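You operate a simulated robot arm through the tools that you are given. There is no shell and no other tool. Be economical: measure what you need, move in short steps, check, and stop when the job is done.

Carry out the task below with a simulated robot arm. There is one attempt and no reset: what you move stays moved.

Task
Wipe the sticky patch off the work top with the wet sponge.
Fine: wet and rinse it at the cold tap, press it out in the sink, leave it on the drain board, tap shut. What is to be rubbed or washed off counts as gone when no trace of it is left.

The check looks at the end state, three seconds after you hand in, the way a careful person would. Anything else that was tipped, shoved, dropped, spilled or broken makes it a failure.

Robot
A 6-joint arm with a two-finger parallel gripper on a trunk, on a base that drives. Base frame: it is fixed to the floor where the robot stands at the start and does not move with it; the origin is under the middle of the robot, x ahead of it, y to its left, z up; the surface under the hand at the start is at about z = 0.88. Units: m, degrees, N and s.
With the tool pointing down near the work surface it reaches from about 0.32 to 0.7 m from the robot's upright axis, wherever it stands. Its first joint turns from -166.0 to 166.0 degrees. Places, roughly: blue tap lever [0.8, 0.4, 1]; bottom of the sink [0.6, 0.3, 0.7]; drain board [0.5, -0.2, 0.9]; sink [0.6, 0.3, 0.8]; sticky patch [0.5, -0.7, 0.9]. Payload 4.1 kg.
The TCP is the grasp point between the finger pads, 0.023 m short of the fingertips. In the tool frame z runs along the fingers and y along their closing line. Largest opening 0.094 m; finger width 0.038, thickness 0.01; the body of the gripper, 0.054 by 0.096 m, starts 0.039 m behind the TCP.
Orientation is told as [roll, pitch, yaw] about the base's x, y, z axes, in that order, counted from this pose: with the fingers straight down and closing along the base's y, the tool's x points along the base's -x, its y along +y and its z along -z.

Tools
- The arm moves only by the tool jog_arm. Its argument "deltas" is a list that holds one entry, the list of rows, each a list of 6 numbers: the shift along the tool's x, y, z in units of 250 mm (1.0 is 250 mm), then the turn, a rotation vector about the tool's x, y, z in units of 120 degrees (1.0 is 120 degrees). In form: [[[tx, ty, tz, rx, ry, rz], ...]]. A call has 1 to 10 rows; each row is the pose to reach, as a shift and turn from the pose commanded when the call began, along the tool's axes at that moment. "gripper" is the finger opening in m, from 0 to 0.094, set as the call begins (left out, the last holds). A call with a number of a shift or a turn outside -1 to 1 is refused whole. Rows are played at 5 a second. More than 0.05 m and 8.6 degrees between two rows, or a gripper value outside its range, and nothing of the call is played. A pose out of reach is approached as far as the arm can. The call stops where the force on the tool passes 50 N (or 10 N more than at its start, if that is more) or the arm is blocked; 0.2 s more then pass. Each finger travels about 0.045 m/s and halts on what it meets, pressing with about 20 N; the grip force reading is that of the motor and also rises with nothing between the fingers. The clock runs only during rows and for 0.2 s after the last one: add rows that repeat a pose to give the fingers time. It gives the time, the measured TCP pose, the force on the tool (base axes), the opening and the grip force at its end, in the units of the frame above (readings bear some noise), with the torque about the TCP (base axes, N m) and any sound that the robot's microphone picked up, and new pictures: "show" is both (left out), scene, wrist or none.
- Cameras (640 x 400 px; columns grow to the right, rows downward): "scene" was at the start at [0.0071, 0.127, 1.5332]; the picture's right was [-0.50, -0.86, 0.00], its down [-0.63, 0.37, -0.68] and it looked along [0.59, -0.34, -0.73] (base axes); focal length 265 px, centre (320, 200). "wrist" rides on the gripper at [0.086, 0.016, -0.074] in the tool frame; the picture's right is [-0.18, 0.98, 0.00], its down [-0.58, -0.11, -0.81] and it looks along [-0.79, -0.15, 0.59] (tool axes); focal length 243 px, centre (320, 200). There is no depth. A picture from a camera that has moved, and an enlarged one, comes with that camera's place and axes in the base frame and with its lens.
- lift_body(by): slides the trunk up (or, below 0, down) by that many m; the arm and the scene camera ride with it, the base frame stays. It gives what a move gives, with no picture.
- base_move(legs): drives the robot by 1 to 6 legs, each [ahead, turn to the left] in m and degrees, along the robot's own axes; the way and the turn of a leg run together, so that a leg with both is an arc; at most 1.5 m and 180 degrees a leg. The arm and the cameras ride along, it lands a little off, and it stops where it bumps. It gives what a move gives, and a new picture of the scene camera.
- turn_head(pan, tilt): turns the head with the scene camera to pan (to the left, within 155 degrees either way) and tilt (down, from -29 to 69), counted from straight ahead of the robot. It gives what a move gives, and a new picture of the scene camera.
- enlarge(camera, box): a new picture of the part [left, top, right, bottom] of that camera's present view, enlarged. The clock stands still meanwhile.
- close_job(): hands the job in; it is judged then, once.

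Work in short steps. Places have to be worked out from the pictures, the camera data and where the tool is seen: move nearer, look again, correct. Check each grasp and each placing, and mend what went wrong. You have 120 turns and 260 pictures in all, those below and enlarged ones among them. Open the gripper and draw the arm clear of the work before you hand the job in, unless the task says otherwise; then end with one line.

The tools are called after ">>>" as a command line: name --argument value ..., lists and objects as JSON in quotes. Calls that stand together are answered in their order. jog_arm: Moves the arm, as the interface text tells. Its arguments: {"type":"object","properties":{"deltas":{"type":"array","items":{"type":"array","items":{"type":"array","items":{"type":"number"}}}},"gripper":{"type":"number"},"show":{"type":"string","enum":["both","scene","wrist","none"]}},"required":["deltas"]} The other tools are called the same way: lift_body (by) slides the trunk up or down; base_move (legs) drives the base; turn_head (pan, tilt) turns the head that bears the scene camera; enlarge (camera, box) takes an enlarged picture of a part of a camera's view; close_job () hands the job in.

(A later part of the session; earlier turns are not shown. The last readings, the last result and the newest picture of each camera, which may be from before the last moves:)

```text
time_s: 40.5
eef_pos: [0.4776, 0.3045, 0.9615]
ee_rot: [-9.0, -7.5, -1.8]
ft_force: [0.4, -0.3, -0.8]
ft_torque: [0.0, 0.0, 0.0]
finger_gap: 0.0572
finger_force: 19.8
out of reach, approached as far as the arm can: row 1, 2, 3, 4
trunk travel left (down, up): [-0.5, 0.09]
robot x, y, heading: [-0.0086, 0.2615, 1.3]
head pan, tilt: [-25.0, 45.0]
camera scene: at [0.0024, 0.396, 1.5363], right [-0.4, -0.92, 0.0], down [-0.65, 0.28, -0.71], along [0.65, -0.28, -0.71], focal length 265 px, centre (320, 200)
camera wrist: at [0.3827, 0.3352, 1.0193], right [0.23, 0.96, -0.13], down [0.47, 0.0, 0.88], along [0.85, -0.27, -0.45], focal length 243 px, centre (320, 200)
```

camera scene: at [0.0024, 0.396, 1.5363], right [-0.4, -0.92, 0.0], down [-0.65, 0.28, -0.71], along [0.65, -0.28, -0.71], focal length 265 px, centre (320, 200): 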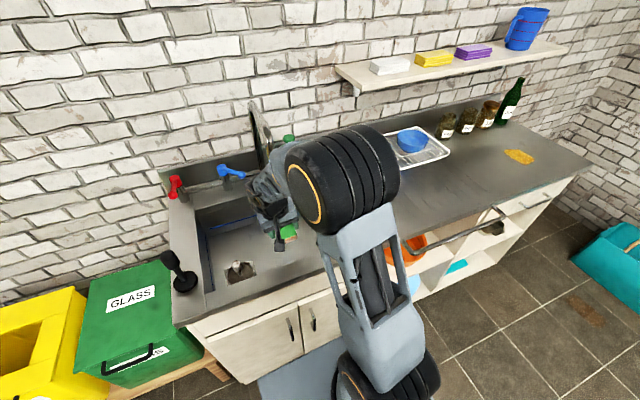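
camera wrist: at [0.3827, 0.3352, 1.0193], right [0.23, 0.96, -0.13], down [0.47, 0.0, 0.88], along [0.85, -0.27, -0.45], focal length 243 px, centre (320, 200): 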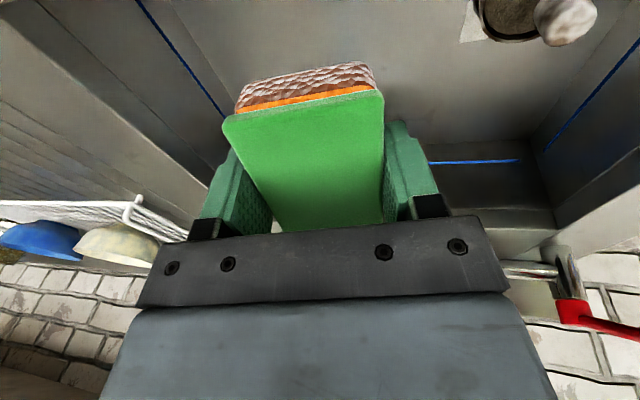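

The sponge is free and clearly wet (foam dark). The orientation is caught at a limit here; I go up and to the right (still over the sink), and straighten.

>>> jog_arm --deltas '[[[0, 0, -0.15, 0, 0, 0], [0, 0, -0.3, 0, 0, 0], [0, -0.1, -0.4, 0, 0, 0], [0, -0.25, -0.4, 0, 0, 0], [0, -0.4, -0.4, -0.03, 0.03, 0], [0, -0.5, -0.4, -0.06, 0.06, 0], [0, -0.5, -0.4, -0.075, 0.0625, 0], [0, -0.5, -0.4, -0.075, 0.0625, 0]]]'

```text
time_s: 42.4
eef_pos: [0.4555, 0.2012, 1.0419]
ee_rot: [-12.9, -4.4, -0.9]
ft_force: [0.2, 0.1, -1.2]
ft_torque: [0.04, 0.03, 0.0]
finger_gap: 0.0571
finger_force: 20.0
out of reach, approached as far as the arm can: row 1, 2, 3, 4, 5, 6, 7, 8
trunk travel left (down, up): [-0.5, 0.09]
robot x, y, heading: [-0.0047, 0.2651, 1.5]
head pan, tilt: [-25.0, 45.0]
camera scene: at [0.0024, 0.3957, 1.5363], right [-0.4, -0.92, 0.0], down [-0.65, 0.28, -0.71], along [0.65, -0.28, -0.71], focal length 265 px, centre (320, 200)
camera wrist: at [0.3641, 0.2354, 1.1038], right [0.22, 0.95, -0.2], down [0.52, 0.06, 0.85], along [0.83, -0.29, -0.48], focal length 243 px, centre (320, 200)
```

scene: 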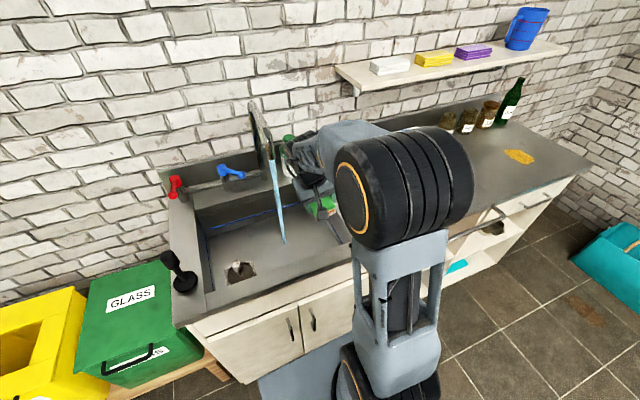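
wrist: 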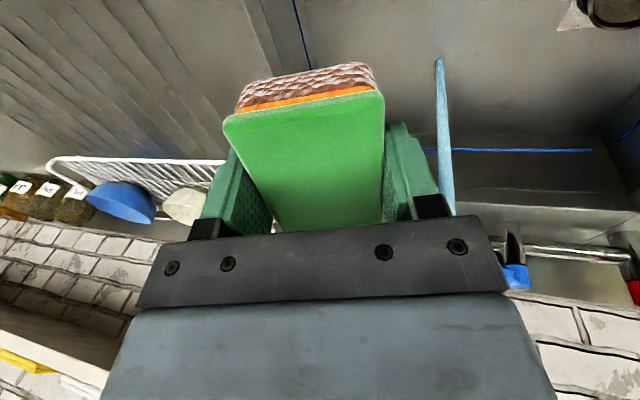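

The wrist seems to have gone round its singular direction on the way out. I retrace: back to y≈0.28 with the forward tilt, so that I can come out the way I went in.

>>> jog_arm --deltas '[[[0, 0.1, 0, -0.02, -0.05, 0], [0, 0.2, 0, -0.04, -0.1, 0], [0, 0.3, 0, -0.06, -0.15, 0], [0, 0.33, 0, -0.08, -0.2, 0], [0, 0.33, 0, -0.1, -0.26, 0], [0, 0.33, 0, -0.105, -0.32, 0], [0, 0.33, 0, -0.105, -0.34, 0], [0, 0.33, 0, -0.105, -0.34, 0]]]' --show "scene"

```text
time_s: 44.1
eef_pos: [0.457, 0.2651, 1.0158]
ee_rot: [-2.2, -44.8, 4.8]
ft_force: [0.6, 0.1, -0.4]
ft_torque: [-0.02, -0.02, 0.02]
finger_gap: 0.0569
finger_force: 20.3
out of reach, approached as far as the arm can: row 2, 6, 7, 8
trunk travel left (down, up): [-0.5, 0.09]
robot x, y, heading: [-0.0038, 0.2649, 1.2]
head pan, tilt: [-25.0, 45.0]
camera scene: at [0.0024, 0.3958, 1.5363], right [-0.4, -0.92, 0.0], down [-0.65, 0.28, -0.71], along [0.65, -0.28, -0.71], focal length 265 px, centre (320, 200)
```

scene: 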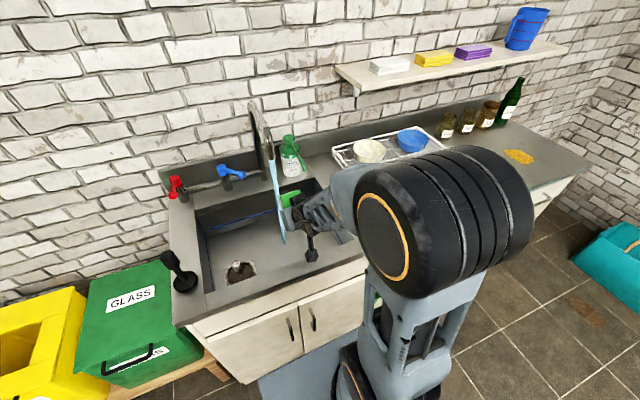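

Tilted again. I go forward to the earlier wetting pose (which was well within reach) before retracing the entry path.

>>> jog_arm --deltas '[[[-0.02, 0.03, 0.11, 0.01, 0, 0.02], [-0.04, 0.06, 0.22, 0.02, 0, 0.04], [-0.06, 0.08, 0.33, 0.027, 0, 0.052], [-0.085, 0.08, 0.424, 0.027, 0, 0.052], [-0.085, 0.08, 0.424, 0.027, 0, 0.052]]]' --show "none"

```text
time_s: 45.4
eef_pos: [0.5327, 0.2173, 0.9567]
ee_rot: [1.4, -44.7, -4.1]
ft_force: [0.3, 0.1, 0.0]
ft_torque: [-0.01, 0.01, 0.03]
finger_gap: 0.0574
finger_force: 20.6
out of reach, approached as far as the arm can: row 1, 2, 3, 4, 5
trunk travel left (down, up): [-0.5, 0.09]
robot x, y, heading: [-0.0037, 0.261, 1.4]
head pan, tilt: [-25.0, 45.0]
```

Still at a joint limit. I go up a bit and swing the fingers to the right first, so the wrist can come round the free side.

>>> jog_arm --deltas '[[[-0.03, 0, -0.1, 0.035, 0, 0.035], [-0.07, 0, -0.2, 0.07, 0, 0.07], [-0.1, 0, -0.3, 0.105, 0, 0.105], [-0.13, 0, -0.4, 0.14, 0, 0.14], [-0.17, 0, -0.5, 0.177, 0, 0.177], [-0.17, 0, -0.5, 0.177, 0, 0.177]]]'

```text
time_s: 46.8
eef_pos: [0.4771, 0.2179, 1.0795]
ee_rot: [0.4, -44.7, -34.0]
ft_force: [0.2, 0.3, -0.2]
ft_torque: [0.01, 0.04, -0.05]
finger_gap: 0.0571
finger_force: 19.9
out of reach, approached as far as the arm can: row 1, 2, 3, 4
trunk travel left (down, up): [-0.5, 0.09]
robot x, y, heading: [-0.0046, 0.2613, 1.6]
head pan, tilt: [-25.0, 45.0]
camera scene: at [0.0022, 0.3969, 1.5362], right [-0.4, -0.92, 0.0], down [-0.65, 0.28, -0.71], along [0.65, -0.28, -0.71], focal length 265 px, centre (320, 200)
camera wrist: at [0.3915, 0.2941, 1.071], right [0.65, 0.75, 0.13], down [-0.19, -0.01, 0.98], along [0.73, -0.67, 0.14], focal length 243 px, centre (320, 200)
```

scene: 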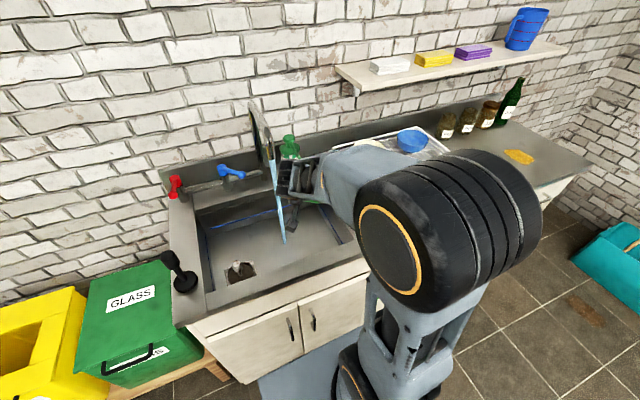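
wrist: 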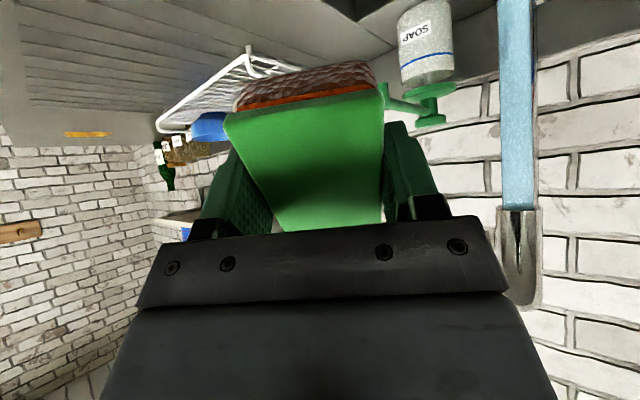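

Within reach again, so the wrist is off its limit. I tilt further forward and move a bit away from the spout.

>>> jog_arm --deltas '[[[0, -0.07, -0.02, 0, -0.06, 0], [-0.01, -0.14, -0.04, 0, -0.12, 0], [-0.01, -0.21, -0.07, 0, -0.18, 0], [-0.02, -0.28, -0.095, 0, -0.23, 0], [-0.02, -0.28, -0.095, 0, -0.23, 0]]]' --show "scene"

```text
time_s: 48.0
eef_pos: [0.4372, 0.165, 1.0991]
ee_rot: [1.1, -72.2, -34.7]
ft_force: [-0.2, 0.1, -0.1]
ft_torque: [0.0, 0.01, -0.01]
finger_gap: 0.0568
finger_force: 20.8
out of reach, approached as far as the arm can: row 4, 5
trunk travel left (down, up): [-0.5, 0.09]
robot x, y, heading: [-0.006, 0.2617, 1.7]
head pan, tilt: [-25.0, 45.0]
camera scene: at [0.0023, 0.3959, 1.5363], right [-0.4, -0.92, 0.0], down [-0.65, 0.28, -0.71], along [0.65, -0.28, -0.71], focal length 265 px, centre (320, 200)
```

scene: 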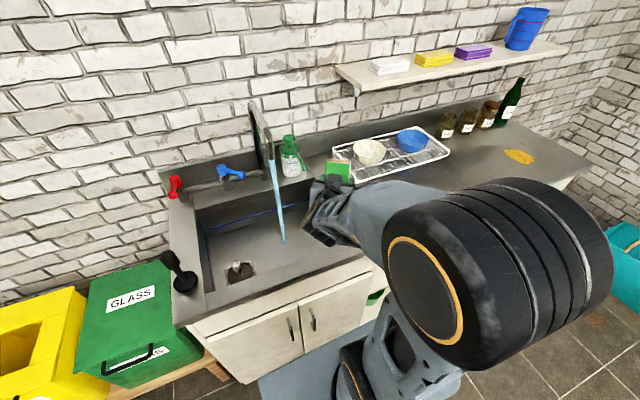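

Now I swing the heading of the tool back to straight ahead while still tilted forward, extending a little.

>>> jog_arm --deltas '[[[0, 0.02, 0.07, 0, 0, 0], [0, 0.04, 0.14, -0.05, 0, -0.015], [0.01, 0.06, 0.2, -0.11, 0, -0.035], [0.02, 0.08, 0.2, -0.165, 0, -0.055], [0.02, 0.08, 0.2, -0.22, 0, -0.07], [0.02, 0.08, 0.2, -0.269, 0, -0.0875], [0.02, 0.08, 0.2, -0.269, 0, -0.0875]]]' --show "scene"

```text
time_s: 49.5
eef_pos: [0.4873, 0.156, 1.0787]
ee_rot: [0.5, -72.4, -0.1]
ft_force: [-0.6, -0.8, 0.1]
ft_torque: [-0.02, -0.01, 0.03]
finger_gap: 0.0573
finger_force: 19.6
trunk travel left (down, up): [-0.5, 0.09]
robot x, y, heading: [-0.0048, 0.2603, 1.6]
head pan, tilt: [-25.0, 45.0]
camera scene: at [0.0023, 0.3959, 1.5363], right [-0.4, -0.92, 0.0], down [-0.65, 0.28, -0.71], along [0.65, -0.28, -0.71], focal length 265 px, centre (320, 200)
```

scene: 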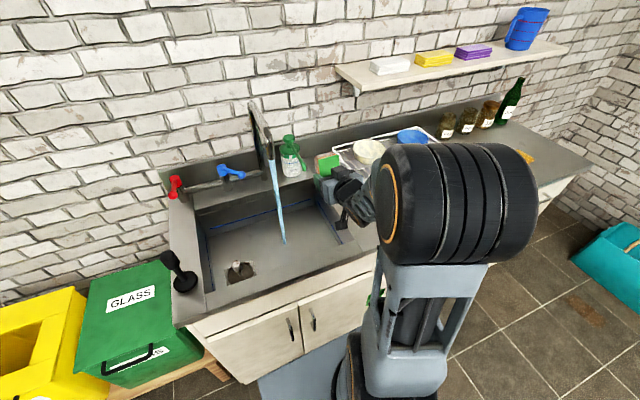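

Free of limits now. I untilt here at y≈0.15, where upright worked before.

>>> jog_arm --deltas '[[[0, 0, 0, 0, 0.06, 0], [0, 0, 0, 0, 0.12, 0], [0, 0, 0, 0, 0.18, 0], [0, 0, 0, 0, 0.24, 0], [0, 0, 0, 0, 0.3, 0], [0, 0, 0, 0, 0.36, 0], [0, 0, 0, 0, 0.42, 0], [0, 0, 0, 0, 0.48, 0], [0, 0, 0, 0, 0.54, 0], [0, 0, 0, 0, 0.603, 0]]]'

```text
time_s: 51.8
eef_pos: [0.4689, 0.1623, 1.0376]
ee_rot: [11.8, -6.6, -0.3]
ft_force: [0.0, 0.8, -0.5]
ft_torque: [0.0, 0.02, 0.0]
finger_gap: 0.057
finger_force: 20.2
out of reach, approached as far as the arm can: row 7, 8, 9, 10
trunk travel left (down, up): [-0.5, 0.09]
robot x, y, heading: [-0.0036, 0.2628, 1.6]
head pan, tilt: [-25.0, 45.0]
camera scene: at [0.0027, 0.3966, 1.5362], right [-0.4, -0.92, 0.0], down [-0.65, 0.28, -0.71], along [0.65, -0.28, -0.71], focal length 265 px, centre (320, 200)
camera wrist: at [0.3749, 0.1637, 1.1035], right [0.17, 0.96, 0.22], down [0.49, -0.27, 0.83], along [0.86, -0.03, -0.51], focal length 243 px, centre (320, 200)
```

scene: 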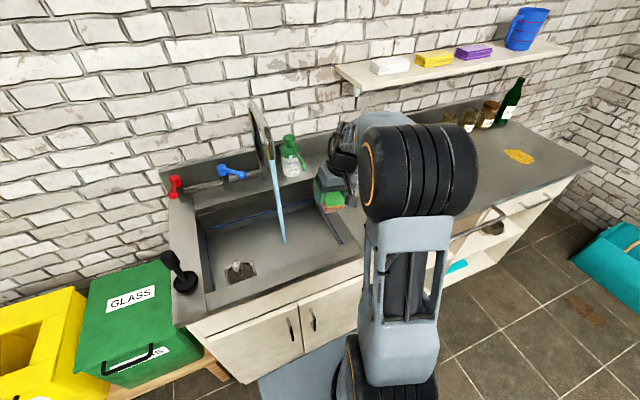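
wrist: 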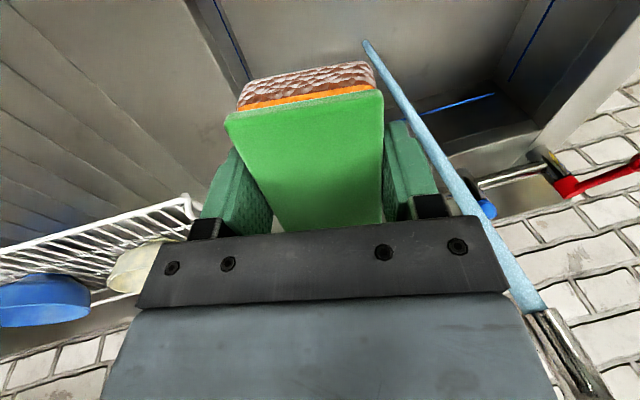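

Still mirrored, now on the other side: the wrist has to pass straight through its aligned position. I tilt forward again, centre the hand exactly in the arm's plane (y≈0.262), then check.

>>> jog_arm --deltas '[[[-0.01, 0.02, 0, 0.015, -0.06, 0], [-0.02, 0.06, 0, 0.03, -0.12, 0], [-0.04, 0.1, 0, 0.045, -0.18, 0], [-0.05, 0.16, 0, 0.06, -0.24, 0], [-0.06, 0.22, 0, 0.07, -0.3, 0], [-0.06, 0.28, 0, 0.08, -0.36, 0], [-0.06, 0.34, 0, 0.09, -0.42, 0], [-0.06, 0.4, 0, 0.098, -0.48, 0], [-0.06, 0.4, 0, 0.098, -0.545, 0]]]' --show "none"

```text
time_s: 53.8
eef_pos: [0.483, 0.2585, 1.061]
ee_rot: [9.0, -71.4, -14.6]
ft_force: [-0.3, -1.1, 0.9]
ft_torque: [0.0, 0.01, 0.03]
finger_gap: 0.0574
finger_force: 20.2
out of reach, approached as far as the arm can: row 6, 7
trunk travel left (down, up): [-0.5, 0.09]
robot x, y, heading: [-0.0069, 0.2629, 1.4]
head pan, tilt: [-25.0, 45.0]
```

Tool axis azimuth is about −5°, I correct the twist so it points exactly along the robot's heading (1.5°).

>>> jog_arm --deltas '[[[0, 0, 0, -0.026, 0, -0.021], [0, 0.01, 0, -0.052, 0, -0.043], [0, 0.01, 0, -0.052, 0, -0.043]]]' --show "none"

```text
time_s: 54.5
eef_pos: [0.4848, 0.2616, 1.0594]
ee_rot: [0.3, -71.9, 1.3]
ft_force: [-0.1, 0.1, -0.1]
ft_torque: [-0.02, 0.0, -0.01]
finger_gap: 0.0573
finger_force: 19.9
trunk travel left (down, up): [-0.5, 0.09]
robot x, y, heading: [-0.0045, 0.262, 1.8]
head pan, tilt: [-25.0, 45.0]
```

Aligned and in reach. I untilt straight in the arm's plane, in slower steps.

>>> jog_arm --deltas '[[[0, 0, 0, 0, 0.04, 0], [0, 0, 0, 0, 0.08, 0], [0, 0, 0, 0, 0.12, 0], [0, 0, 0, 0, 0.16, 0], [0, 0, 0, 0, 0.2, 0], [0, 0, 0, 0, 0.24, 0], [0, 0, 0, 0, 0.28, 0], [0, 0, 0, 0, 0.32, 0], [0, 0, 0, 0, 0.36, 0], [0, 0, 0, 0, 0.4, 0]]]'

```text
time_s: 56.8
eef_pos: [0.4834, 0.272, 1.0465]
ee_rot: [5.6, -30.1, -0.3]
ft_force: [-0.5, -0.2, -0.4]
ft_torque: [0.01, 0.0, 0.02]
finger_gap: 0.0571
finger_force: 20.4
out of reach, approached as far as the arm can: row 6, 7, 8, 9, 10
trunk travel left (down, up): [-0.5, 0.09]
robot x, y, heading: [-0.0081, 0.2651, 1.5]
head pan, tilt: [-25.0, 45.0]
camera scene: at [0.0019, 0.3961, 1.5363], right [-0.4, -0.92, 0.0], down [-0.65, 0.28, -0.71], along [0.65, -0.28, -0.71], focal length 265 px, centre (320, 200)
camera wrist: at [0.3702, 0.2816, 1.068], right [0.12, 0.98, 0.17], down [0.1, -0.19, 0.98], along [0.99, -0.1, -0.12], focal length 243 px, centre (320, 200)
```

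scene: 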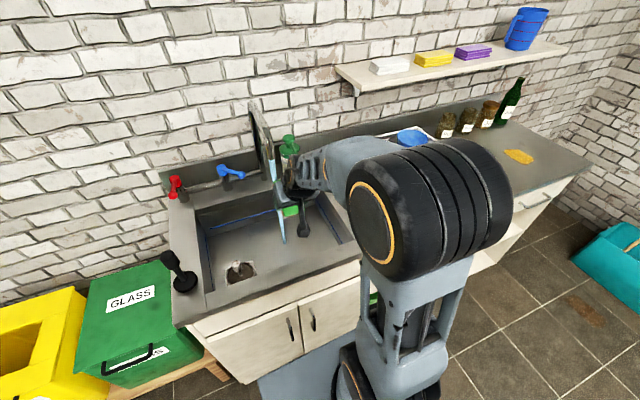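
wrist: 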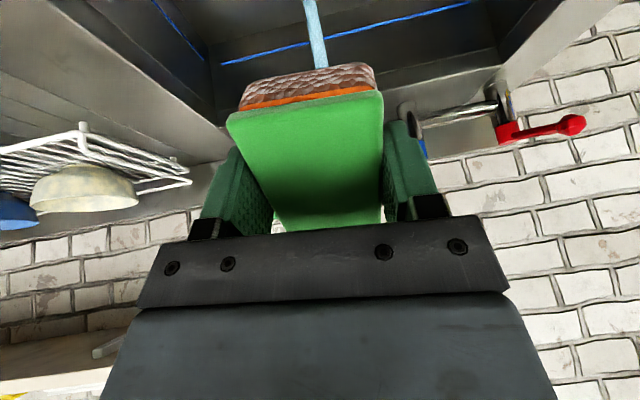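

The wrist swings to one side instead of crossing. I push the tool to the right of the arm's plane first and tilt up from there, which should carry the wrist through its zero.

>>> jog_arm --deltas '[[[0, 0, 0, 0.026, 0, 0.045], [0, 0, 0, 0.052, 0, 0.09], [0, 0, 0, 0.078, 0, 0.135], [0, 0, 0, 0.104, 0, 0.18], [0, 0, 0, 0.115, -0.058, 0.174], [0, 0, 0, 0.126, -0.117, 0.167], [0, 0, 0, 0.137, -0.175, 0.161], [0, 0, 0, 0.148, -0.233, 0.155], [0, 0, 0, 0.159, -0.29, 0.148], [0, 0, 0, 0.17, -0.35, 0.142]]]' --show "scene"

```text
time_s: 59.0
eef_pos: [0.4833, 0.2748, 1.0485]
ee_rot: [14.8, -70.4, -37.4]
ft_force: [0.5, 0.1, 0.1]
ft_torque: [0.0, 0.0, -0.01]
finger_gap: 0.0574
finger_force: 20.3
out of reach, approached as far as the arm can: row 1, 2, 3, 4, 5, 6
trunk travel left (down, up): [-0.5, 0.09]
robot x, y, heading: [-0.0046, 0.2658, 1.7]
head pan, tilt: [-25.0, 45.0]
camera scene: at [0.0025, 0.3963, 1.5363], right [-0.4, -0.92, 0.0], down [-0.65, 0.28, -0.71], along [0.65, -0.28, -0.71], focal length 265 px, centre (320, 200)
```

scene: 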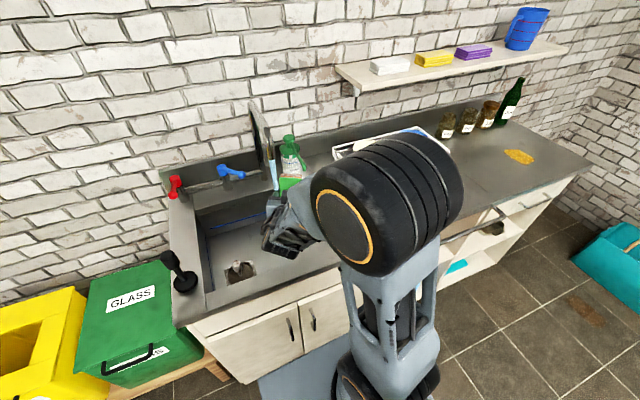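

In reach from row 7 on. Now I untilt while staying on the right side.

>>> jog_arm --deltas '[[[0, 0, 0, 0, 0.06, 0], [0, 0, 0, 0, 0.12, 0], [0, 0, 0, 0, 0.18, 0], [0, 0, 0, 0, 0.24, 0], [0, 0, 0, 0, 0.3, 0], [0, 0, 0, 0, 0.36, 0], [0, 0, 0, 0, 0.42, 0], [0, 0, 0, 0, 0.48, 0], [0, 0, 0, 0, 0.54, 0], [0, 0, 0, 0, 0.58, 0]]]'

```text
time_s: 61.1
eef_pos: [0.4817, 0.2738, 1.0464]
ee_rot: [4.9, -1.2, -23.6]
ft_force: [0.2, -0.3, -0.3]
ft_torque: [-0.02, 0.02, -0.02]
finger_gap: 0.0571
finger_force: 20.2
trunk travel left (down, up): [-0.5, 0.09]
robot x, y, heading: [-0.0089, 0.2622, 1.7]
head pan, tilt: [-25.0, 45.0]
camera scene: at [0.0025, 0.3959, 1.5363], right [-0.4, -0.92, 0.0], down [-0.65, 0.28, -0.71], along [0.65, -0.28, -0.71], focal length 265 px, centre (320, 200)
camera wrist: at [0.4049, 0.3178, 1.119], right [0.56, 0.82, 0.09], down [0.45, -0.39, 0.81], along [0.7, -0.41, -0.59], focal length 243 px, centre (320, 200)
```

scene: 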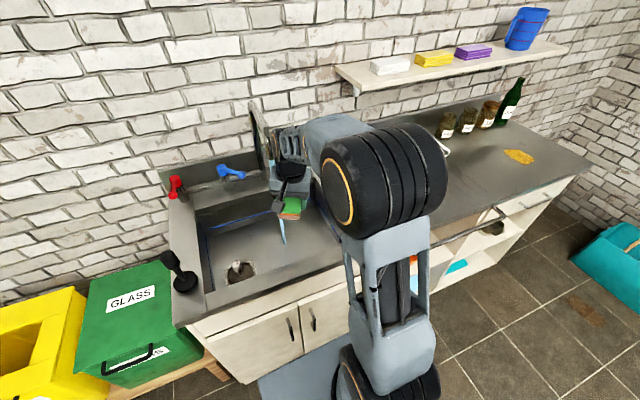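
wrist: 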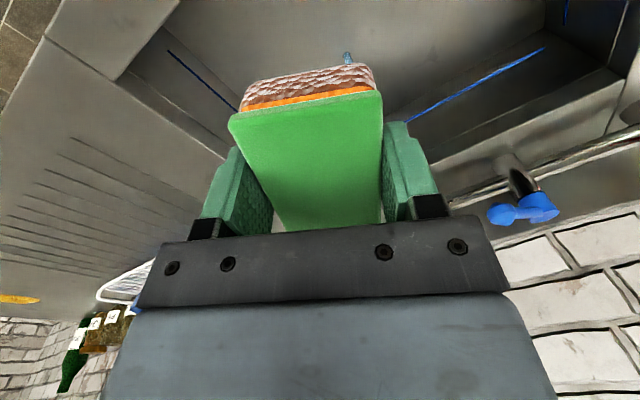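

Recovered: upright and within reach. Lesson: don't pull in while tilted. Now I square the hand up and lower the sponge into the sink, away from the stream, to press out the excess lightly so it won't drip on the way.

>>> jog_arm --deltas '[[[-0.02, -0.06, 0, 0.01, 0.003, -0.05], [-0.05, -0.12, 0, 0.02, 0.005, -0.1], [-0.08, -0.2, 0.05, 0.03, 0.008, -0.15], [-0.12, -0.26, 0.15, 0.041, 0.01, -0.197], [-0.148, -0.3, 0.3, 0.041, 0.01, -0.197], [-0.148, -0.31, 0.45, 0.041, 0.01, -0.197], [-0.148, -0.32, 0.62, 0.041, 0.01, -0.197], [-0.148, -0.326, 0.78, 0.041, 0.01, -0.197], [-0.148, -0.326, 0.78, 0.041, 0.01, -0.197]]]'

```text
time_s: 63.1
eef_pos: [0.4944, 0.1966, 0.8462]
ee_rot: [-0.6, -1.1, 0.1]
ft_force: [1.3, 0.5, -0.1]
ft_torque: [0.02, 0.02, -0.01]
finger_gap: 0.0571
finger_force: 20.5
trunk travel left (down, up): [-0.5, 0.09]
robot x, y, heading: [-0.0083, 0.261, 1.5]
head pan, tilt: [-25.0, 45.0]
camera scene: at [0.0026, 0.3959, 1.5363], right [-0.4, -0.92, 0.0], down [-0.65, 0.28, -0.71], along [0.65, -0.28, -0.71], focal length 265 px, centre (320, 200)
camera wrist: at [0.4068, 0.2132, 0.9185], right [0.18, 0.98, -0.01], down [0.57, -0.1, 0.82], along [0.8, -0.15, -0.58], focal length 243 px, centre (320, 200)
```

scene: 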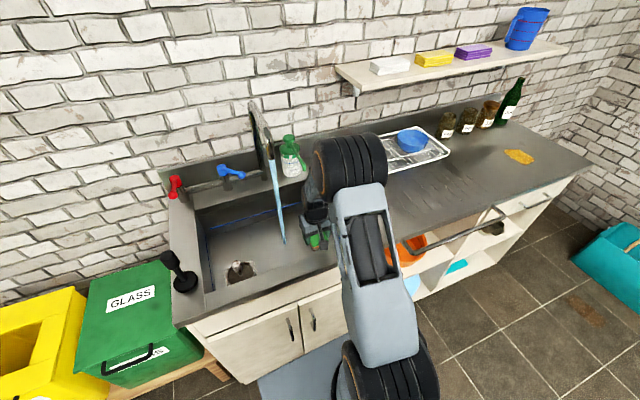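
wrist: 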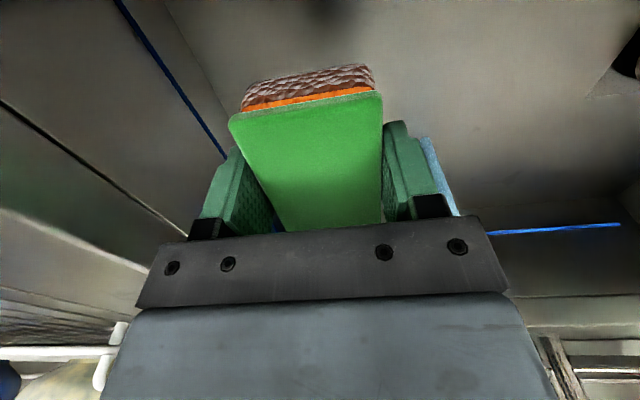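

The foam is dark and wet. I shift a bit forward so the wrist camera clears the front rim, then lower toward the sink floor.

>>> jog_arm --deltas '[[[-0.06, 0, 0, 0, 0, 0], [-0.12, 0, 0.03, 0, 0, 0], [-0.12, 0, 0.16, 0, 0, 0], [-0.12, 0, 0.28, 0, 0, 0], [-0.12, 0, 0.38, 0, 0, 0], [-0.12, 0, 0.43, 0, 0, 0], [-0.12, 0, 0.45, 0, 0, 0], [-0.12, 0, 0.465, 0, 0, 0], [-0.12, 0, 0.48, 0, 0, 0]]]'

```text
time_s: 64.5
eef_pos: [0.5294, 0.1943, 0.7527]
ee_rot: [-0.6, -1.4, 0.1]
ft_force: [-9.7, 0.4, 24.4]
ft_torque: [0.39, 0.34, 0.2]
finger_gap: 0.0574
finger_force: 20.2
trunk travel left (down, up): [-0.5, 0.09]
robot x, y, heading: [-0.0064, 0.2614, 1.6]
head pan, tilt: [-25.0, 45.0]
stopped in row 6: the force on the tool passed its limit at 93 N (the readings are from after the stop); the commanded pose is now the measured one
camera scene: at [-0.0011, 0.3963, 1.5366], right [-0.4, -0.92, 0.0], down [-0.65, 0.28, -0.71], along [0.65, -0.28, -0.71], focal length 265 px, centre (320, 200)
camera wrist: at [0.4409, 0.2115, 0.8253], right [0.18, 0.98, -0.01], down [0.56, -0.1, 0.82], along [0.81, -0.15, -0.57], focal length 243 px, centre (320, 200)
```

scene: 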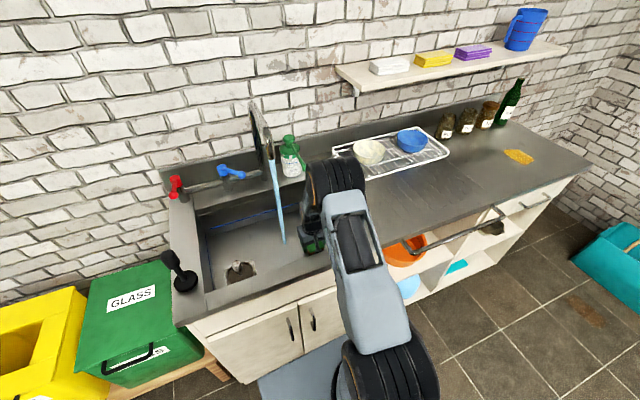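
wrist: 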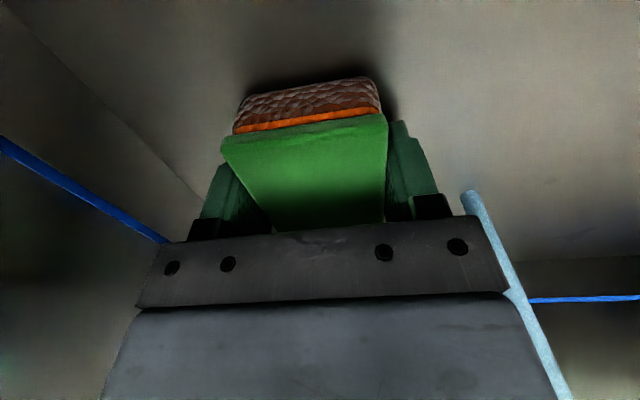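

That pressed it against the floor of the sink (floor ≈ 0.72). I lift off and look at the sponge.

>>> jog_arm --deltas '[[[0, 0, -0.12, 0, 0, 0], [0.04, 0, -0.3, 0, 0, 0], [0.08, 0, -0.48, 0, 0, 0], [0.12, 0, -0.66, 0, 0.01, 0], [0.12, 0, -0.84, 0, 0.012, 0], [0.12, 0, -1.0, 0, 0.012, 0], [0.12, 0, -1.0, 0, 0.012, 0]]]' --show "none"

>>> enlarge --camera "wrist" --box '[200, 40, 440, 240]'

>>> enlarge --camera "scene" --box '[180, 160, 400, 300]'

```text
time_s: 66.1
eef_pos: [0.4928, 0.1977, 1.0005]
ee_rot: [-0.7, 0.2, 0.1]
ft_force: [0.0, 0.8, 0.0]
ft_torque: [-0.01, 0.02, 0.0]
finger_gap: 0.0572
finger_force: 19.9
trunk travel left (down, up): [-0.5, 0.09]
robot x, y, heading: [-0.0052, 0.2601, 2.0]
head pan, tilt: [-25.0, 45.0]
```

```text
2.00 times, centred on (320, 140) of wrist
camera zoom: at [0.4069, 0.2147, 1.0734], right [0.18, 0.98, -0.01], down [0.58, -0.1, 0.81], along [0.79, -0.15, -0.59], focal length 485 px, centre (320, 320)
```

zoom: 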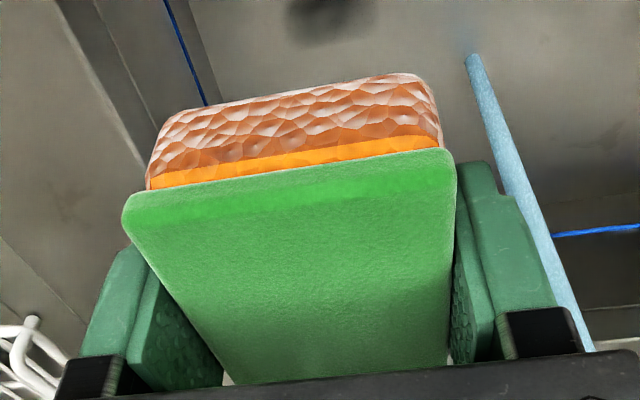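

```text
2.86 times, centred on (290, 230) of scene
camera zoom: at [0.0021, 0.396, 1.5363], right [-0.4, -0.92, 0.0], down [-0.65, 0.28, -0.71], along [0.65, -0.28, -0.71], focal length 757 px, centre (406, 114)
```

zoom: 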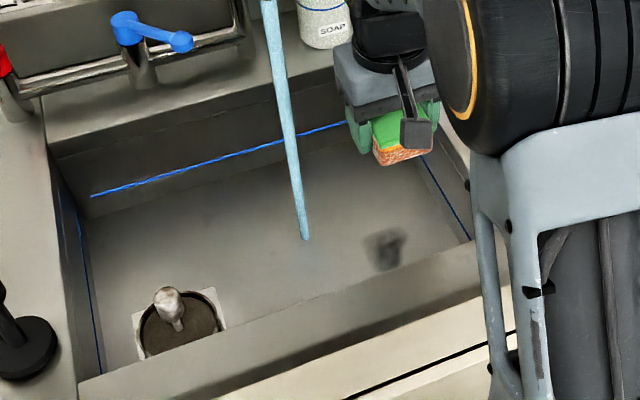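

The sponge is damp (a wet spot shows where it was pressed) but it slid about 7 mm up between the fingers. I carry it to the drain board to set it down and regrip higher.

>>> jog_arm --deltas '[[[0, -0.16, 0, 0, 0, 0], [0, -0.33, 0, 0, 0, 0], [0, -0.5, 0, 0, 0, 0], [0, -0.67, 0, 0, 0, 0], [0, -0.84, 0, 0, 0, 0], [0, -1.0, 0, 0, 0, 0], [0, -1.0, 0, 0, 0, 0]]]' --show "none"

>>> jog_arm --deltas '[[[0, -0.1, 0.1, 0, 0, 0], [0, -0.18, 0.22, 0, 0, 0], [0, -0.18, 0.3, 0, 0, 0], [0, -0.18, 0.33, 0, 0, 0]]]'

```text
time_s: 67.7
eef_pos: [0.4958, -0.0538, 1.0044]
ee_rot: [-0.7, 0.2, 0.3]
ft_force: [0.3, 0.5, -0.4]
ft_torque: [-0.02, 0.0, 0.02]
finger_gap: 0.0573
finger_force: 19.8
trunk travel left (down, up): [-0.5, 0.09]
robot x, y, heading: [-0.0071, 0.2624, 1.8]
head pan, tilt: [-25.0, 45.0]
```

```text
time_s: 68.7
eef_pos: [0.4964, -0.0982, 0.9192]
ee_rot: [-0.5, 0.2, 0.1]
ft_force: [-0.2, -0.3, 0.1]
ft_torque: [0.02, -0.04, 0.0]
finger_gap: 0.0576
finger_force: 20.0
trunk travel left (down, up): [-0.5, 0.09]
robot x, y, heading: [-0.0056, 0.2631, 1.7]
head pan, tilt: [-25.0, 45.0]
camera scene: at [0.0023, 0.3959, 1.5363], right [-0.4, -0.92, 0.0], down [-0.65, 0.28, -0.71], along [0.65, -0.28, -0.71], focal length 265 px, centre (320, 200)
camera wrist: at [0.4088, -0.0819, 0.9934], right [0.18, 0.98, -0.01], down [0.58, -0.1, 0.81], along [0.79, -0.15, -0.59], focal length 243 px, centre (320, 200)
```

scene: 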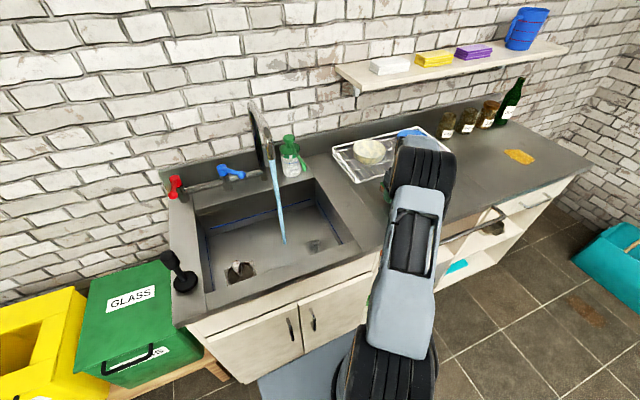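
wrist: 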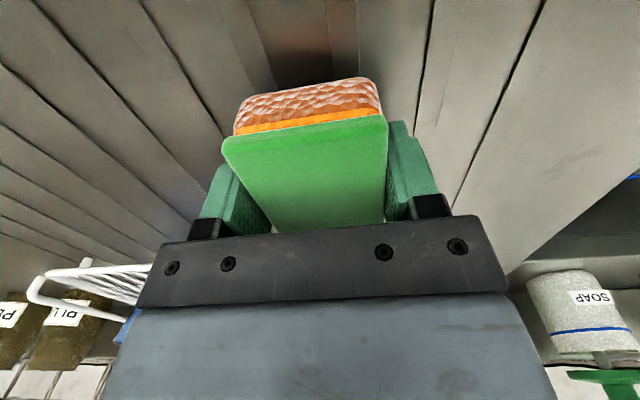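

Bottom of the sponge is about 1 cm above the board. I lower 11 mm, open, and let it settle.

>>> jog_arm --deltas '[[[0, 0, 0.02, 0, 0, 0], [0, 0, 0.035, 0, 0, 0], [0, 0, 0.044, 0, 0, 0]]]' --show "none"

>>> jog_arm --deltas '[[[0, 0, 0, 0, 0, 0], [0, 0, 0, 0, 0, 0], [0, 0, 0, 0, 0, 0], [0, 0, 0, 0, 0, 0]]]' --gripper 0.085 --show "wrist"

```text
time_s: 69.5
eef_pos: [0.4948, -0.0974, 0.9095]
ee_rot: [-0.7, 0.1, 0.1]
ft_force: [0.5, 0.2, -0.4]
ft_torque: [-0.04, 0.01, -0.02]
finger_gap: 0.0573
finger_force: 20.3
trunk travel left (down, up): [-0.5, 0.09]
robot x, y, heading: [-0.0027, 0.2613, 2.0]
head pan, tilt: [-25.0, 45.0]
```

```text
time_s: 70.5
eef_pos: [0.4972, -0.0993, 0.9105]
ee_rot: [-0.7, 0.2, 0.1]
ft_force: [0.2, -0.3, 0.5]
ft_torque: [-0.01, 0.02, 0.0]
finger_gap: 0.0852
finger_force: 0.0
trunk travel left (down, up): [-0.5, 0.09]
robot x, y, heading: [-0.0045, 0.2624, 1.6]
head pan, tilt: [-25.0, 45.0]
camera wrist: at [0.4095, -0.0819, 0.9839], right [0.18, 0.98, -0.01], down [0.58, -0.1, 0.81], along [0.79, -0.15, -0.59], focal length 243 px, centre (320, 200)
```

wrist: 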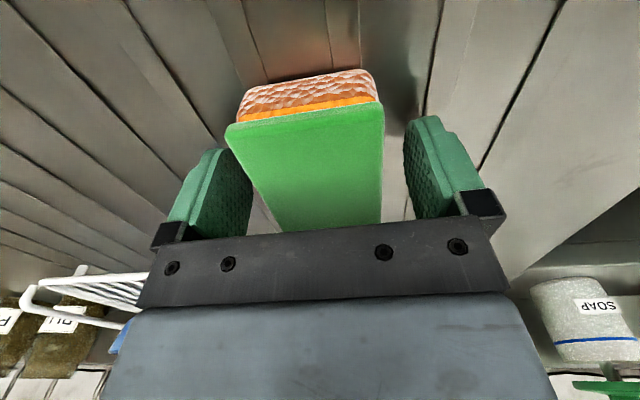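

It sits flat on the board. I recentre (about 1 cm forward), raise to TCP 0.917 and close again for more foam below the fingers.

>>> jog_arm --deltas '[[[-0.04, -0.01, -0.026, 0, 0, 0], [-0.04, -0.01, -0.026, 0, 0, 0]]]' --show "none"

>>> jog_arm --deltas '[[[0, 0, 0, 0, 0, 0], [0, 0, 0, 0, 0, 0], [0, 0, 0, 0, 0, 0], [0, 0, 0, 0, 0, 0], [0, 0, 0, 0, 0, 0]]]' --gripper 0.03 --show "wrist"

```text
time_s: 71.1
eef_pos: [0.5071, -0.1004, 0.9159]
ee_rot: [-0.7, 0.1, 0.2]
ft_force: [-0.2, 0.8, -0.6]
ft_torque: [0.0, 0.01, 0.01]
finger_gap: 0.0851
finger_force: 0.0
trunk travel left (down, up): [-0.5, 0.09]
robot x, y, heading: [-0.0042, 0.2581, 1.9]
head pan, tilt: [-25.0, 45.0]
```

```text
time_s: 72.3
eef_pos: [0.5071, -0.1012, 0.9167]
ee_rot: [-0.8, 0.1, 0.1]
ft_force: [0.5, 0.6, -0.1]
ft_torque: [0.01, -0.01, -0.02]
finger_gap: 0.0575
finger_force: 20.2
trunk travel left (down, up): [-0.5, 0.09]
robot x, y, heading: [-0.0046, 0.2614, 1.8]
head pan, tilt: [-25.0, 45.0]
camera wrist: at [0.4204, -0.0839, 0.9897], right [0.18, 0.98, -0.01], down [0.58, -0.1, 0.81], along [0.79, -0.15, -0.59], focal length 243 px, centre (320, 200)
```

wrist: 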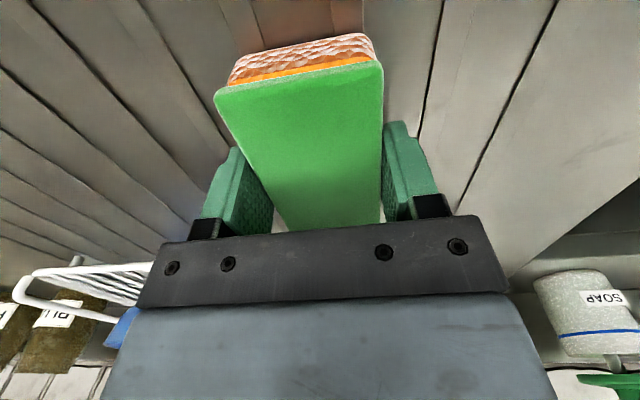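

Regripped well, with the foam sitting lower. I lift to z≈1.12 and drive about 0.65 m to the right, to work in front of the patch.

>>> jog_arm --deltas '[[[0, 0, -0.15, 0, 0, 0], [0, 0, -0.3, 0, 0, 0], [0, 0, -0.45, 0, 0, 0], [0, 0, -0.6, 0, 0, 0], [0, 0, -0.8, 0, 0, 0], [0, 0, -0.8, 0, 0, 0]]]' --show "none"

>>> base_move --legs '[[-0.1, 0], [0, -91], [0.65, 0], [0, 90], [0.1, 0]]'

```text
time_s: 73.7
eef_pos: [0.5049, -0.1002, 1.1177]
ee_rot: [-0.6, 0.0, 0.1]
ft_force: [0.5, 0.1, -0.3]
ft_torque: [0.0, 0.02, -0.03]
finger_gap: 0.0573
finger_force: 19.8
trunk travel left (down, up): [-0.5, 0.09]
robot x, y, heading: [-0.0052, 0.2623, 1.7]
head pan, tilt: [-25.0, 45.0]
```

```text
time_s: 86.4
eef_pos: [0.4934, -0.7657, 1.1175]
ee_rot: [-0.6, 0.1, -2.1]
ft_force: [0.9, 0.7, -0.5]
ft_torque: [-0.03, 0.0, 0.01]
finger_gap: 0.0572
finger_force: 19.9
trunk travel left (down, up): [-0.5, 0.09]
robot x, y, heading: [-0.0037, -0.3834, -0.5]
head pan, tilt: [-25.0, 45.0]
camera scene: at [0.0094, -0.2499, 1.5363], right [-0.43, -0.9, 0.0], down [-0.64, 0.31, -0.71], along [0.64, -0.31, -0.71], focal length 265 px, centre (320, 200)
```

scene: 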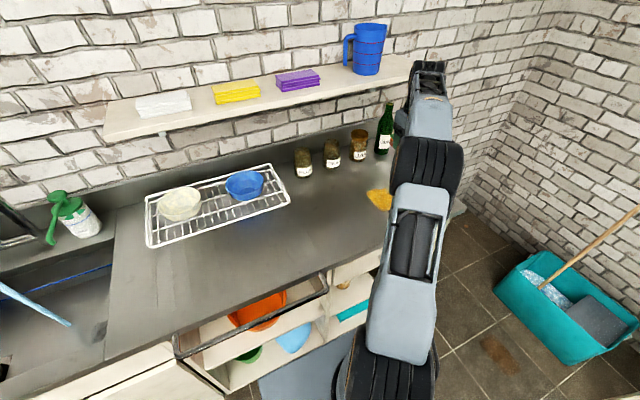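

In place. I shift the hand left of the patch and look at it with both cameras.

>>> jog_arm --deltas '[[[0.07, 0.15, 0, 0, 0, -0.005], [0.14, 0.3, 0, 0, 0, -0.01], [0.2, 0.45, 0, 0, 0, -0.017], [0.28, 0.6, 0, 0, 0, -0.017], [0.28, 0.6, 0, 0, 0, -0.017]]]'

>>> turn_head --pan -40 --tilt 45

```text
time_s: 87.6
eef_pos: [0.4297, -0.6132, 1.1175]
ee_rot: [-0.7, 0.1, 0.0]
ft_force: [0.4, -0.5, -0.1]
ft_torque: [-0.01, 0.01, -0.01]
finger_gap: 0.0575
finger_force: 20.6
trunk travel left (down, up): [-0.5, 0.09]
robot x, y, heading: [-0.0039, -0.3845, -0.6]
head pan, tilt: [-25.0, 45.0]
camera scene: at [0.0085, -0.2496, 1.5363], right [-0.43, -0.9, 0.0], down [-0.64, 0.31, -0.71], along [0.64, -0.31, -0.71], focal length 265 px, centre (320, 200)
camera wrist: at [0.342, -0.5961, 1.1915], right [0.18, 0.98, -0.01], down [0.58, -0.1, 0.81], along [0.79, -0.16, -0.59], focal length 243 px, centre (320, 200)
```

scene: 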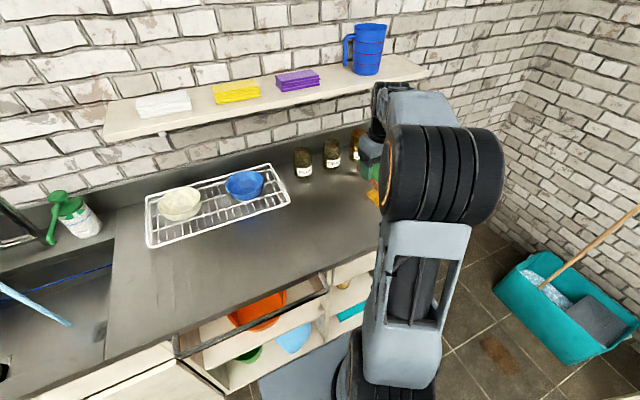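
wrist: 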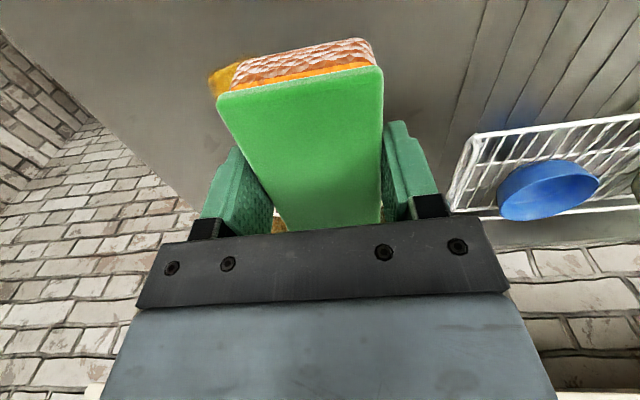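

```text
time_s: 88.4
eef_pos: [0.4275, -0.6141, 1.1171]
ee_rot: [-0.7, 0.1, 0.0]
ft_force: [0.0, 0.1, -0.6]
ft_torque: [-0.02, -0.04, -0.01]
finger_gap: 0.0572
finger_force: 20.2
trunk travel left (down, up): [-0.5, 0.09]
robot x, y, heading: [-0.003, -0.3855, -0.7]
head pan, tilt: [-40.0, 45.0]
camera scene: at [-0.003, -0.2675, 1.5363], right [-0.65, -0.76, 0.0], down [-0.54, 0.46, -0.71], along [0.54, -0.46, -0.71], focal length 265 px, centre (320, 200)
```

scene: 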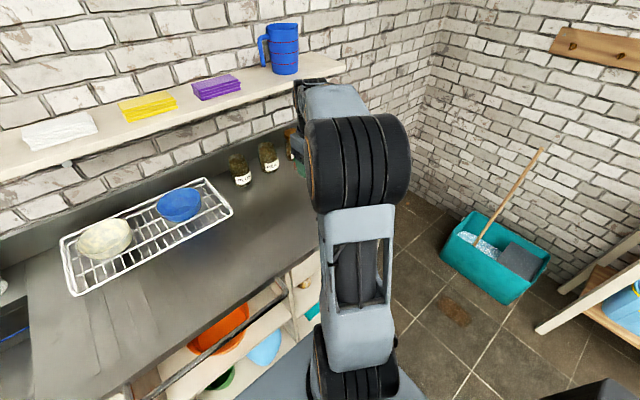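

The patch runs from about (0.47, −0.767) to (0.563, −0.70), about 0.045 m wide. I bring the sponge above its middle at z≈0.93.

>>> jog_arm --deltas '[[[-0.06, -0.08, 0.1, 0, 0, 0], [-0.12, -0.16, 0.23, 0.003, 0, 0], [-0.18, -0.25, 0.36, 0.006, 0, 0], [-0.24, -0.34, 0.49, 0.006, 0, 0], [-0.3, -0.42, 0.62, 0.006, 0, 0], [-0.328, -0.468, 0.735, 0.006, 0, 0], [-0.328, -0.468, 0.748, 0.006, 0, 0], [-0.328, -0.468, 0.748, 0.006, 0, 0]]]' --show "wrist"

```text
time_s: 90.2
eef_pos: [0.5102, -0.7334, 0.9293]
ee_rot: [-1.4, 0.1, 0.1]
ft_force: [0.0, 0.0, 0.1]
ft_torque: [-0.01, -0.02, 0.01]
finger_gap: 0.0574
finger_force: 20.2
trunk travel left (down, up): [-0.5, 0.09]
robot x, y, heading: [-0.0071, -0.3824, -0.9]
head pan, tilt: [-40.0, 45.0]
camera wrist: at [0.4228, -0.7142, 1.0036], right [0.18, 0.98, -0.02], down [0.58, -0.09, 0.81], along [0.79, -0.16, -0.59], focal length 243 px, centre (320, 200)
```

wrist: 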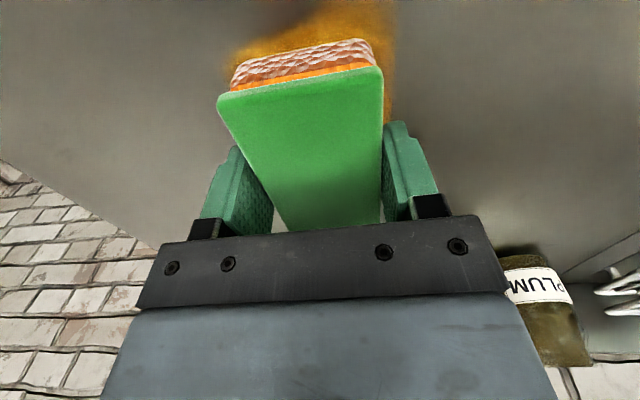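

The patch is roughly x 0.455–0.56, y −0.77…−0.695. I correct the small roll and lower in 2–3 mm steps to light contact.

>>> jog_arm --deltas '[[[0, 0.01, 0.015, -0.011, 0, 0], [0, 0.01, 0.03, -0.011, 0, 0], [0, 0.01, 0.04, -0.011, 0, 0], [0, 0.01, 0.048, -0.011, 0, 0], [0, 0.01, 0.052, -0.011, 0, 0]]]' --show "none"

```text
time_s: 91.4
eef_pos: [0.5094, -0.7293, 0.9177]
ee_rot: [0.0, 0.2, 0.0]
ft_force: [0.2, 0.1, 0.4]
ft_torque: [-0.02, -0.01, -0.01]
finger_gap: 0.057
finger_force: 20.0
trunk travel left (down, up): [-0.5, 0.09]
robot x, y, heading: [-0.0061, -0.3817, -0.7]
head pan, tilt: [-40.0, 45.0]
```

No contact yet at 0.918; I lower further in 1.5 mm steps.

>>> jog_arm --deltas '[[[0, 0, 0.006, 0, 0, 0], [0, 0, 0.012, 0, 0, 0], [0, 0, 0.018, 0, 0, 0], [0, 0, 0.024, 0, 0, 0]]]' --show "none"

```text
time_s: 92.4
eef_pos: [0.5086, -0.7306, 0.9145]
ee_rot: [-0.3, -0.4, 0.0]
ft_force: [-0.9, -5.1, 24.3]
ft_torque: [-0.02, 0.02, 0.01]
finger_gap: 0.0574
finger_force: 19.7
trunk travel left (down, up): [-0.5, 0.09]
robot x, y, heading: [-0.0015, -0.384, -1.1]
head pan, tilt: [-40.0, 45.0]
```

Contact with 24 N. I ease off to about half and rub in strokes across the patch.

>>> jog_arm --deltas '[[[0, 0, -0.005, 0, 0, 0], [0, 0.1, -0.005, 0, 0, 0], [0, 0.2, -0.005, 0, 0, 0], [0, 0.08, -0.005, 0, 0, 0], [0, -0.04, -0.005, 0, 0, 0], [0, -0.16, -0.005, 0, 0, 0], [0, -0.24, -0.005, 0, 0, 0], [0.06, -0.16, -0.005, 0, 0, 0], [0.08, -0.04, -0.005, 0, 0, 0], [0.08, 0.08, -0.005, 0, 0, 0]]]'

```text
time_s: 94.6
eef_pos: [0.4895, -0.7072, 0.913]
ee_rot: [0.0, 0.1, -0.1]
ft_force: [0.1, 1.0, 2.6]
ft_torque: [0.0, -0.1, 0.03]
finger_gap: 0.0571
finger_force: 20.6
trunk travel left (down, up): [-0.5, 0.09]
robot x, y, heading: [-0.0031, -0.3819, -0.6]
head pan, tilt: [-40.0, 45.0]
camera scene: at [-0.0032, -0.2674, 1.5362], right [-0.65, -0.76, 0.0], down [-0.54, 0.46, -0.71], along [0.54, -0.46, -0.71], focal length 265 px, centre (320, 200)
camera wrist: at [0.4033, -0.6914, 0.9874], right [0.18, 0.98, 0.0], down [0.58, -0.11, 0.8], along [0.79, -0.15, -0.59], focal length 243 px, centre (320, 200)
```

scene: 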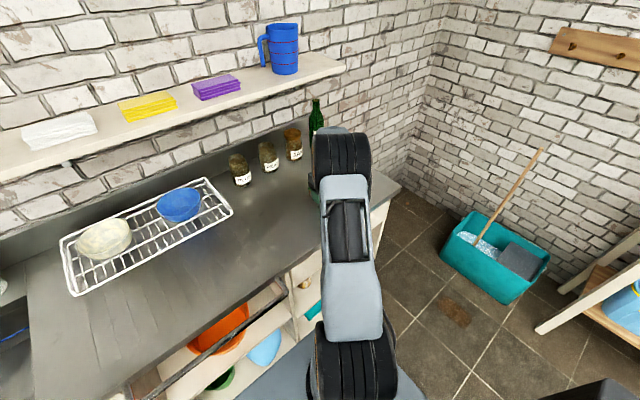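
wrist: 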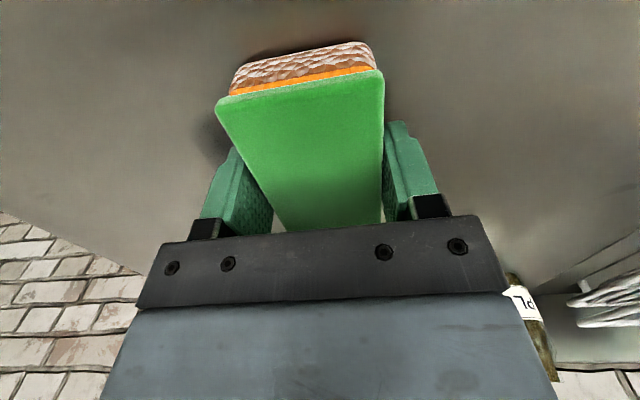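

The visible surface already looks clean. I go on with strokes over the rear and front parts with slightly more pressure.

>>> jog_arm --deltas '[[[0, 0.08, 0.004, 0, 0, 0], [-0.08, 0.1, 0.004, 0, 0, 0], [-0.18, 0.06, 0.004, 0, 0, 0], [-0.18, -0.06, 0.004, 0, 0, 0], [-0.18, -0.18, 0.004, 0, 0, 0], [-0.18, -0.3, 0.004, 0, 0, 0], [-0.08, -0.32, 0.004, 0, 0, 0], [0.02, -0.3, 0.004, 0, 0, 0], [0.02, -0.18, 0.004, 0, 0, 0], [0.02, -0.06, 0.004, 0, 0, 0]]]' --show "none"

>>> jog_arm --deltas '[[[0, 0.1, 0, 0, 0, 0], [-0.1, 0.12, 0, 0, 0, 0], [-0.2, 0.06, 0, 0, 0, 0], [-0.2, -0.06, 0, 0, 0, 0], [-0.2, -0.18, 0, 0, 0, 0], [-0.1, -0.24, 0, 0, 0, 0], [-0.1, -0.12, 0, 0, 0, 0], [-0.1, 0, 0, 0, 0, 0], [-0.1, 0.1, 0, 0, 0, 0]]]' --show "none"

```text
time_s: 96.8
eef_pos: [0.4816, -0.7226, 0.9137]
ee_rot: [0.1, 0.2, 0.0]
ft_force: [0.1, 2.5, 8.7]
ft_torque: [-0.08, -0.25, 0.05]
finger_gap: 0.0572
finger_force: 20.6
trunk travel left (down, up): [-0.5, 0.09]
robot x, y, heading: [-0.0056, -0.3847, -0.9]
head pan, tilt: [-40.0, 45.0]
```

```text
time_s: 98.8
eef_pos: [0.5065, -0.698, 0.9124]
ee_rot: [-0.1, 0.0, 0.0]
ft_force: [-0.9, -2.2, 15.9]
ft_torque: [-0.13, -0.26, 0.0]
finger_gap: 0.0572
finger_force: 20.1
trunk travel left (down, up): [-0.5, 0.09]
robot x, y, heading: [-0.0038, -0.3806, -0.7]
head pan, tilt: [-40.0, 45.0]
```

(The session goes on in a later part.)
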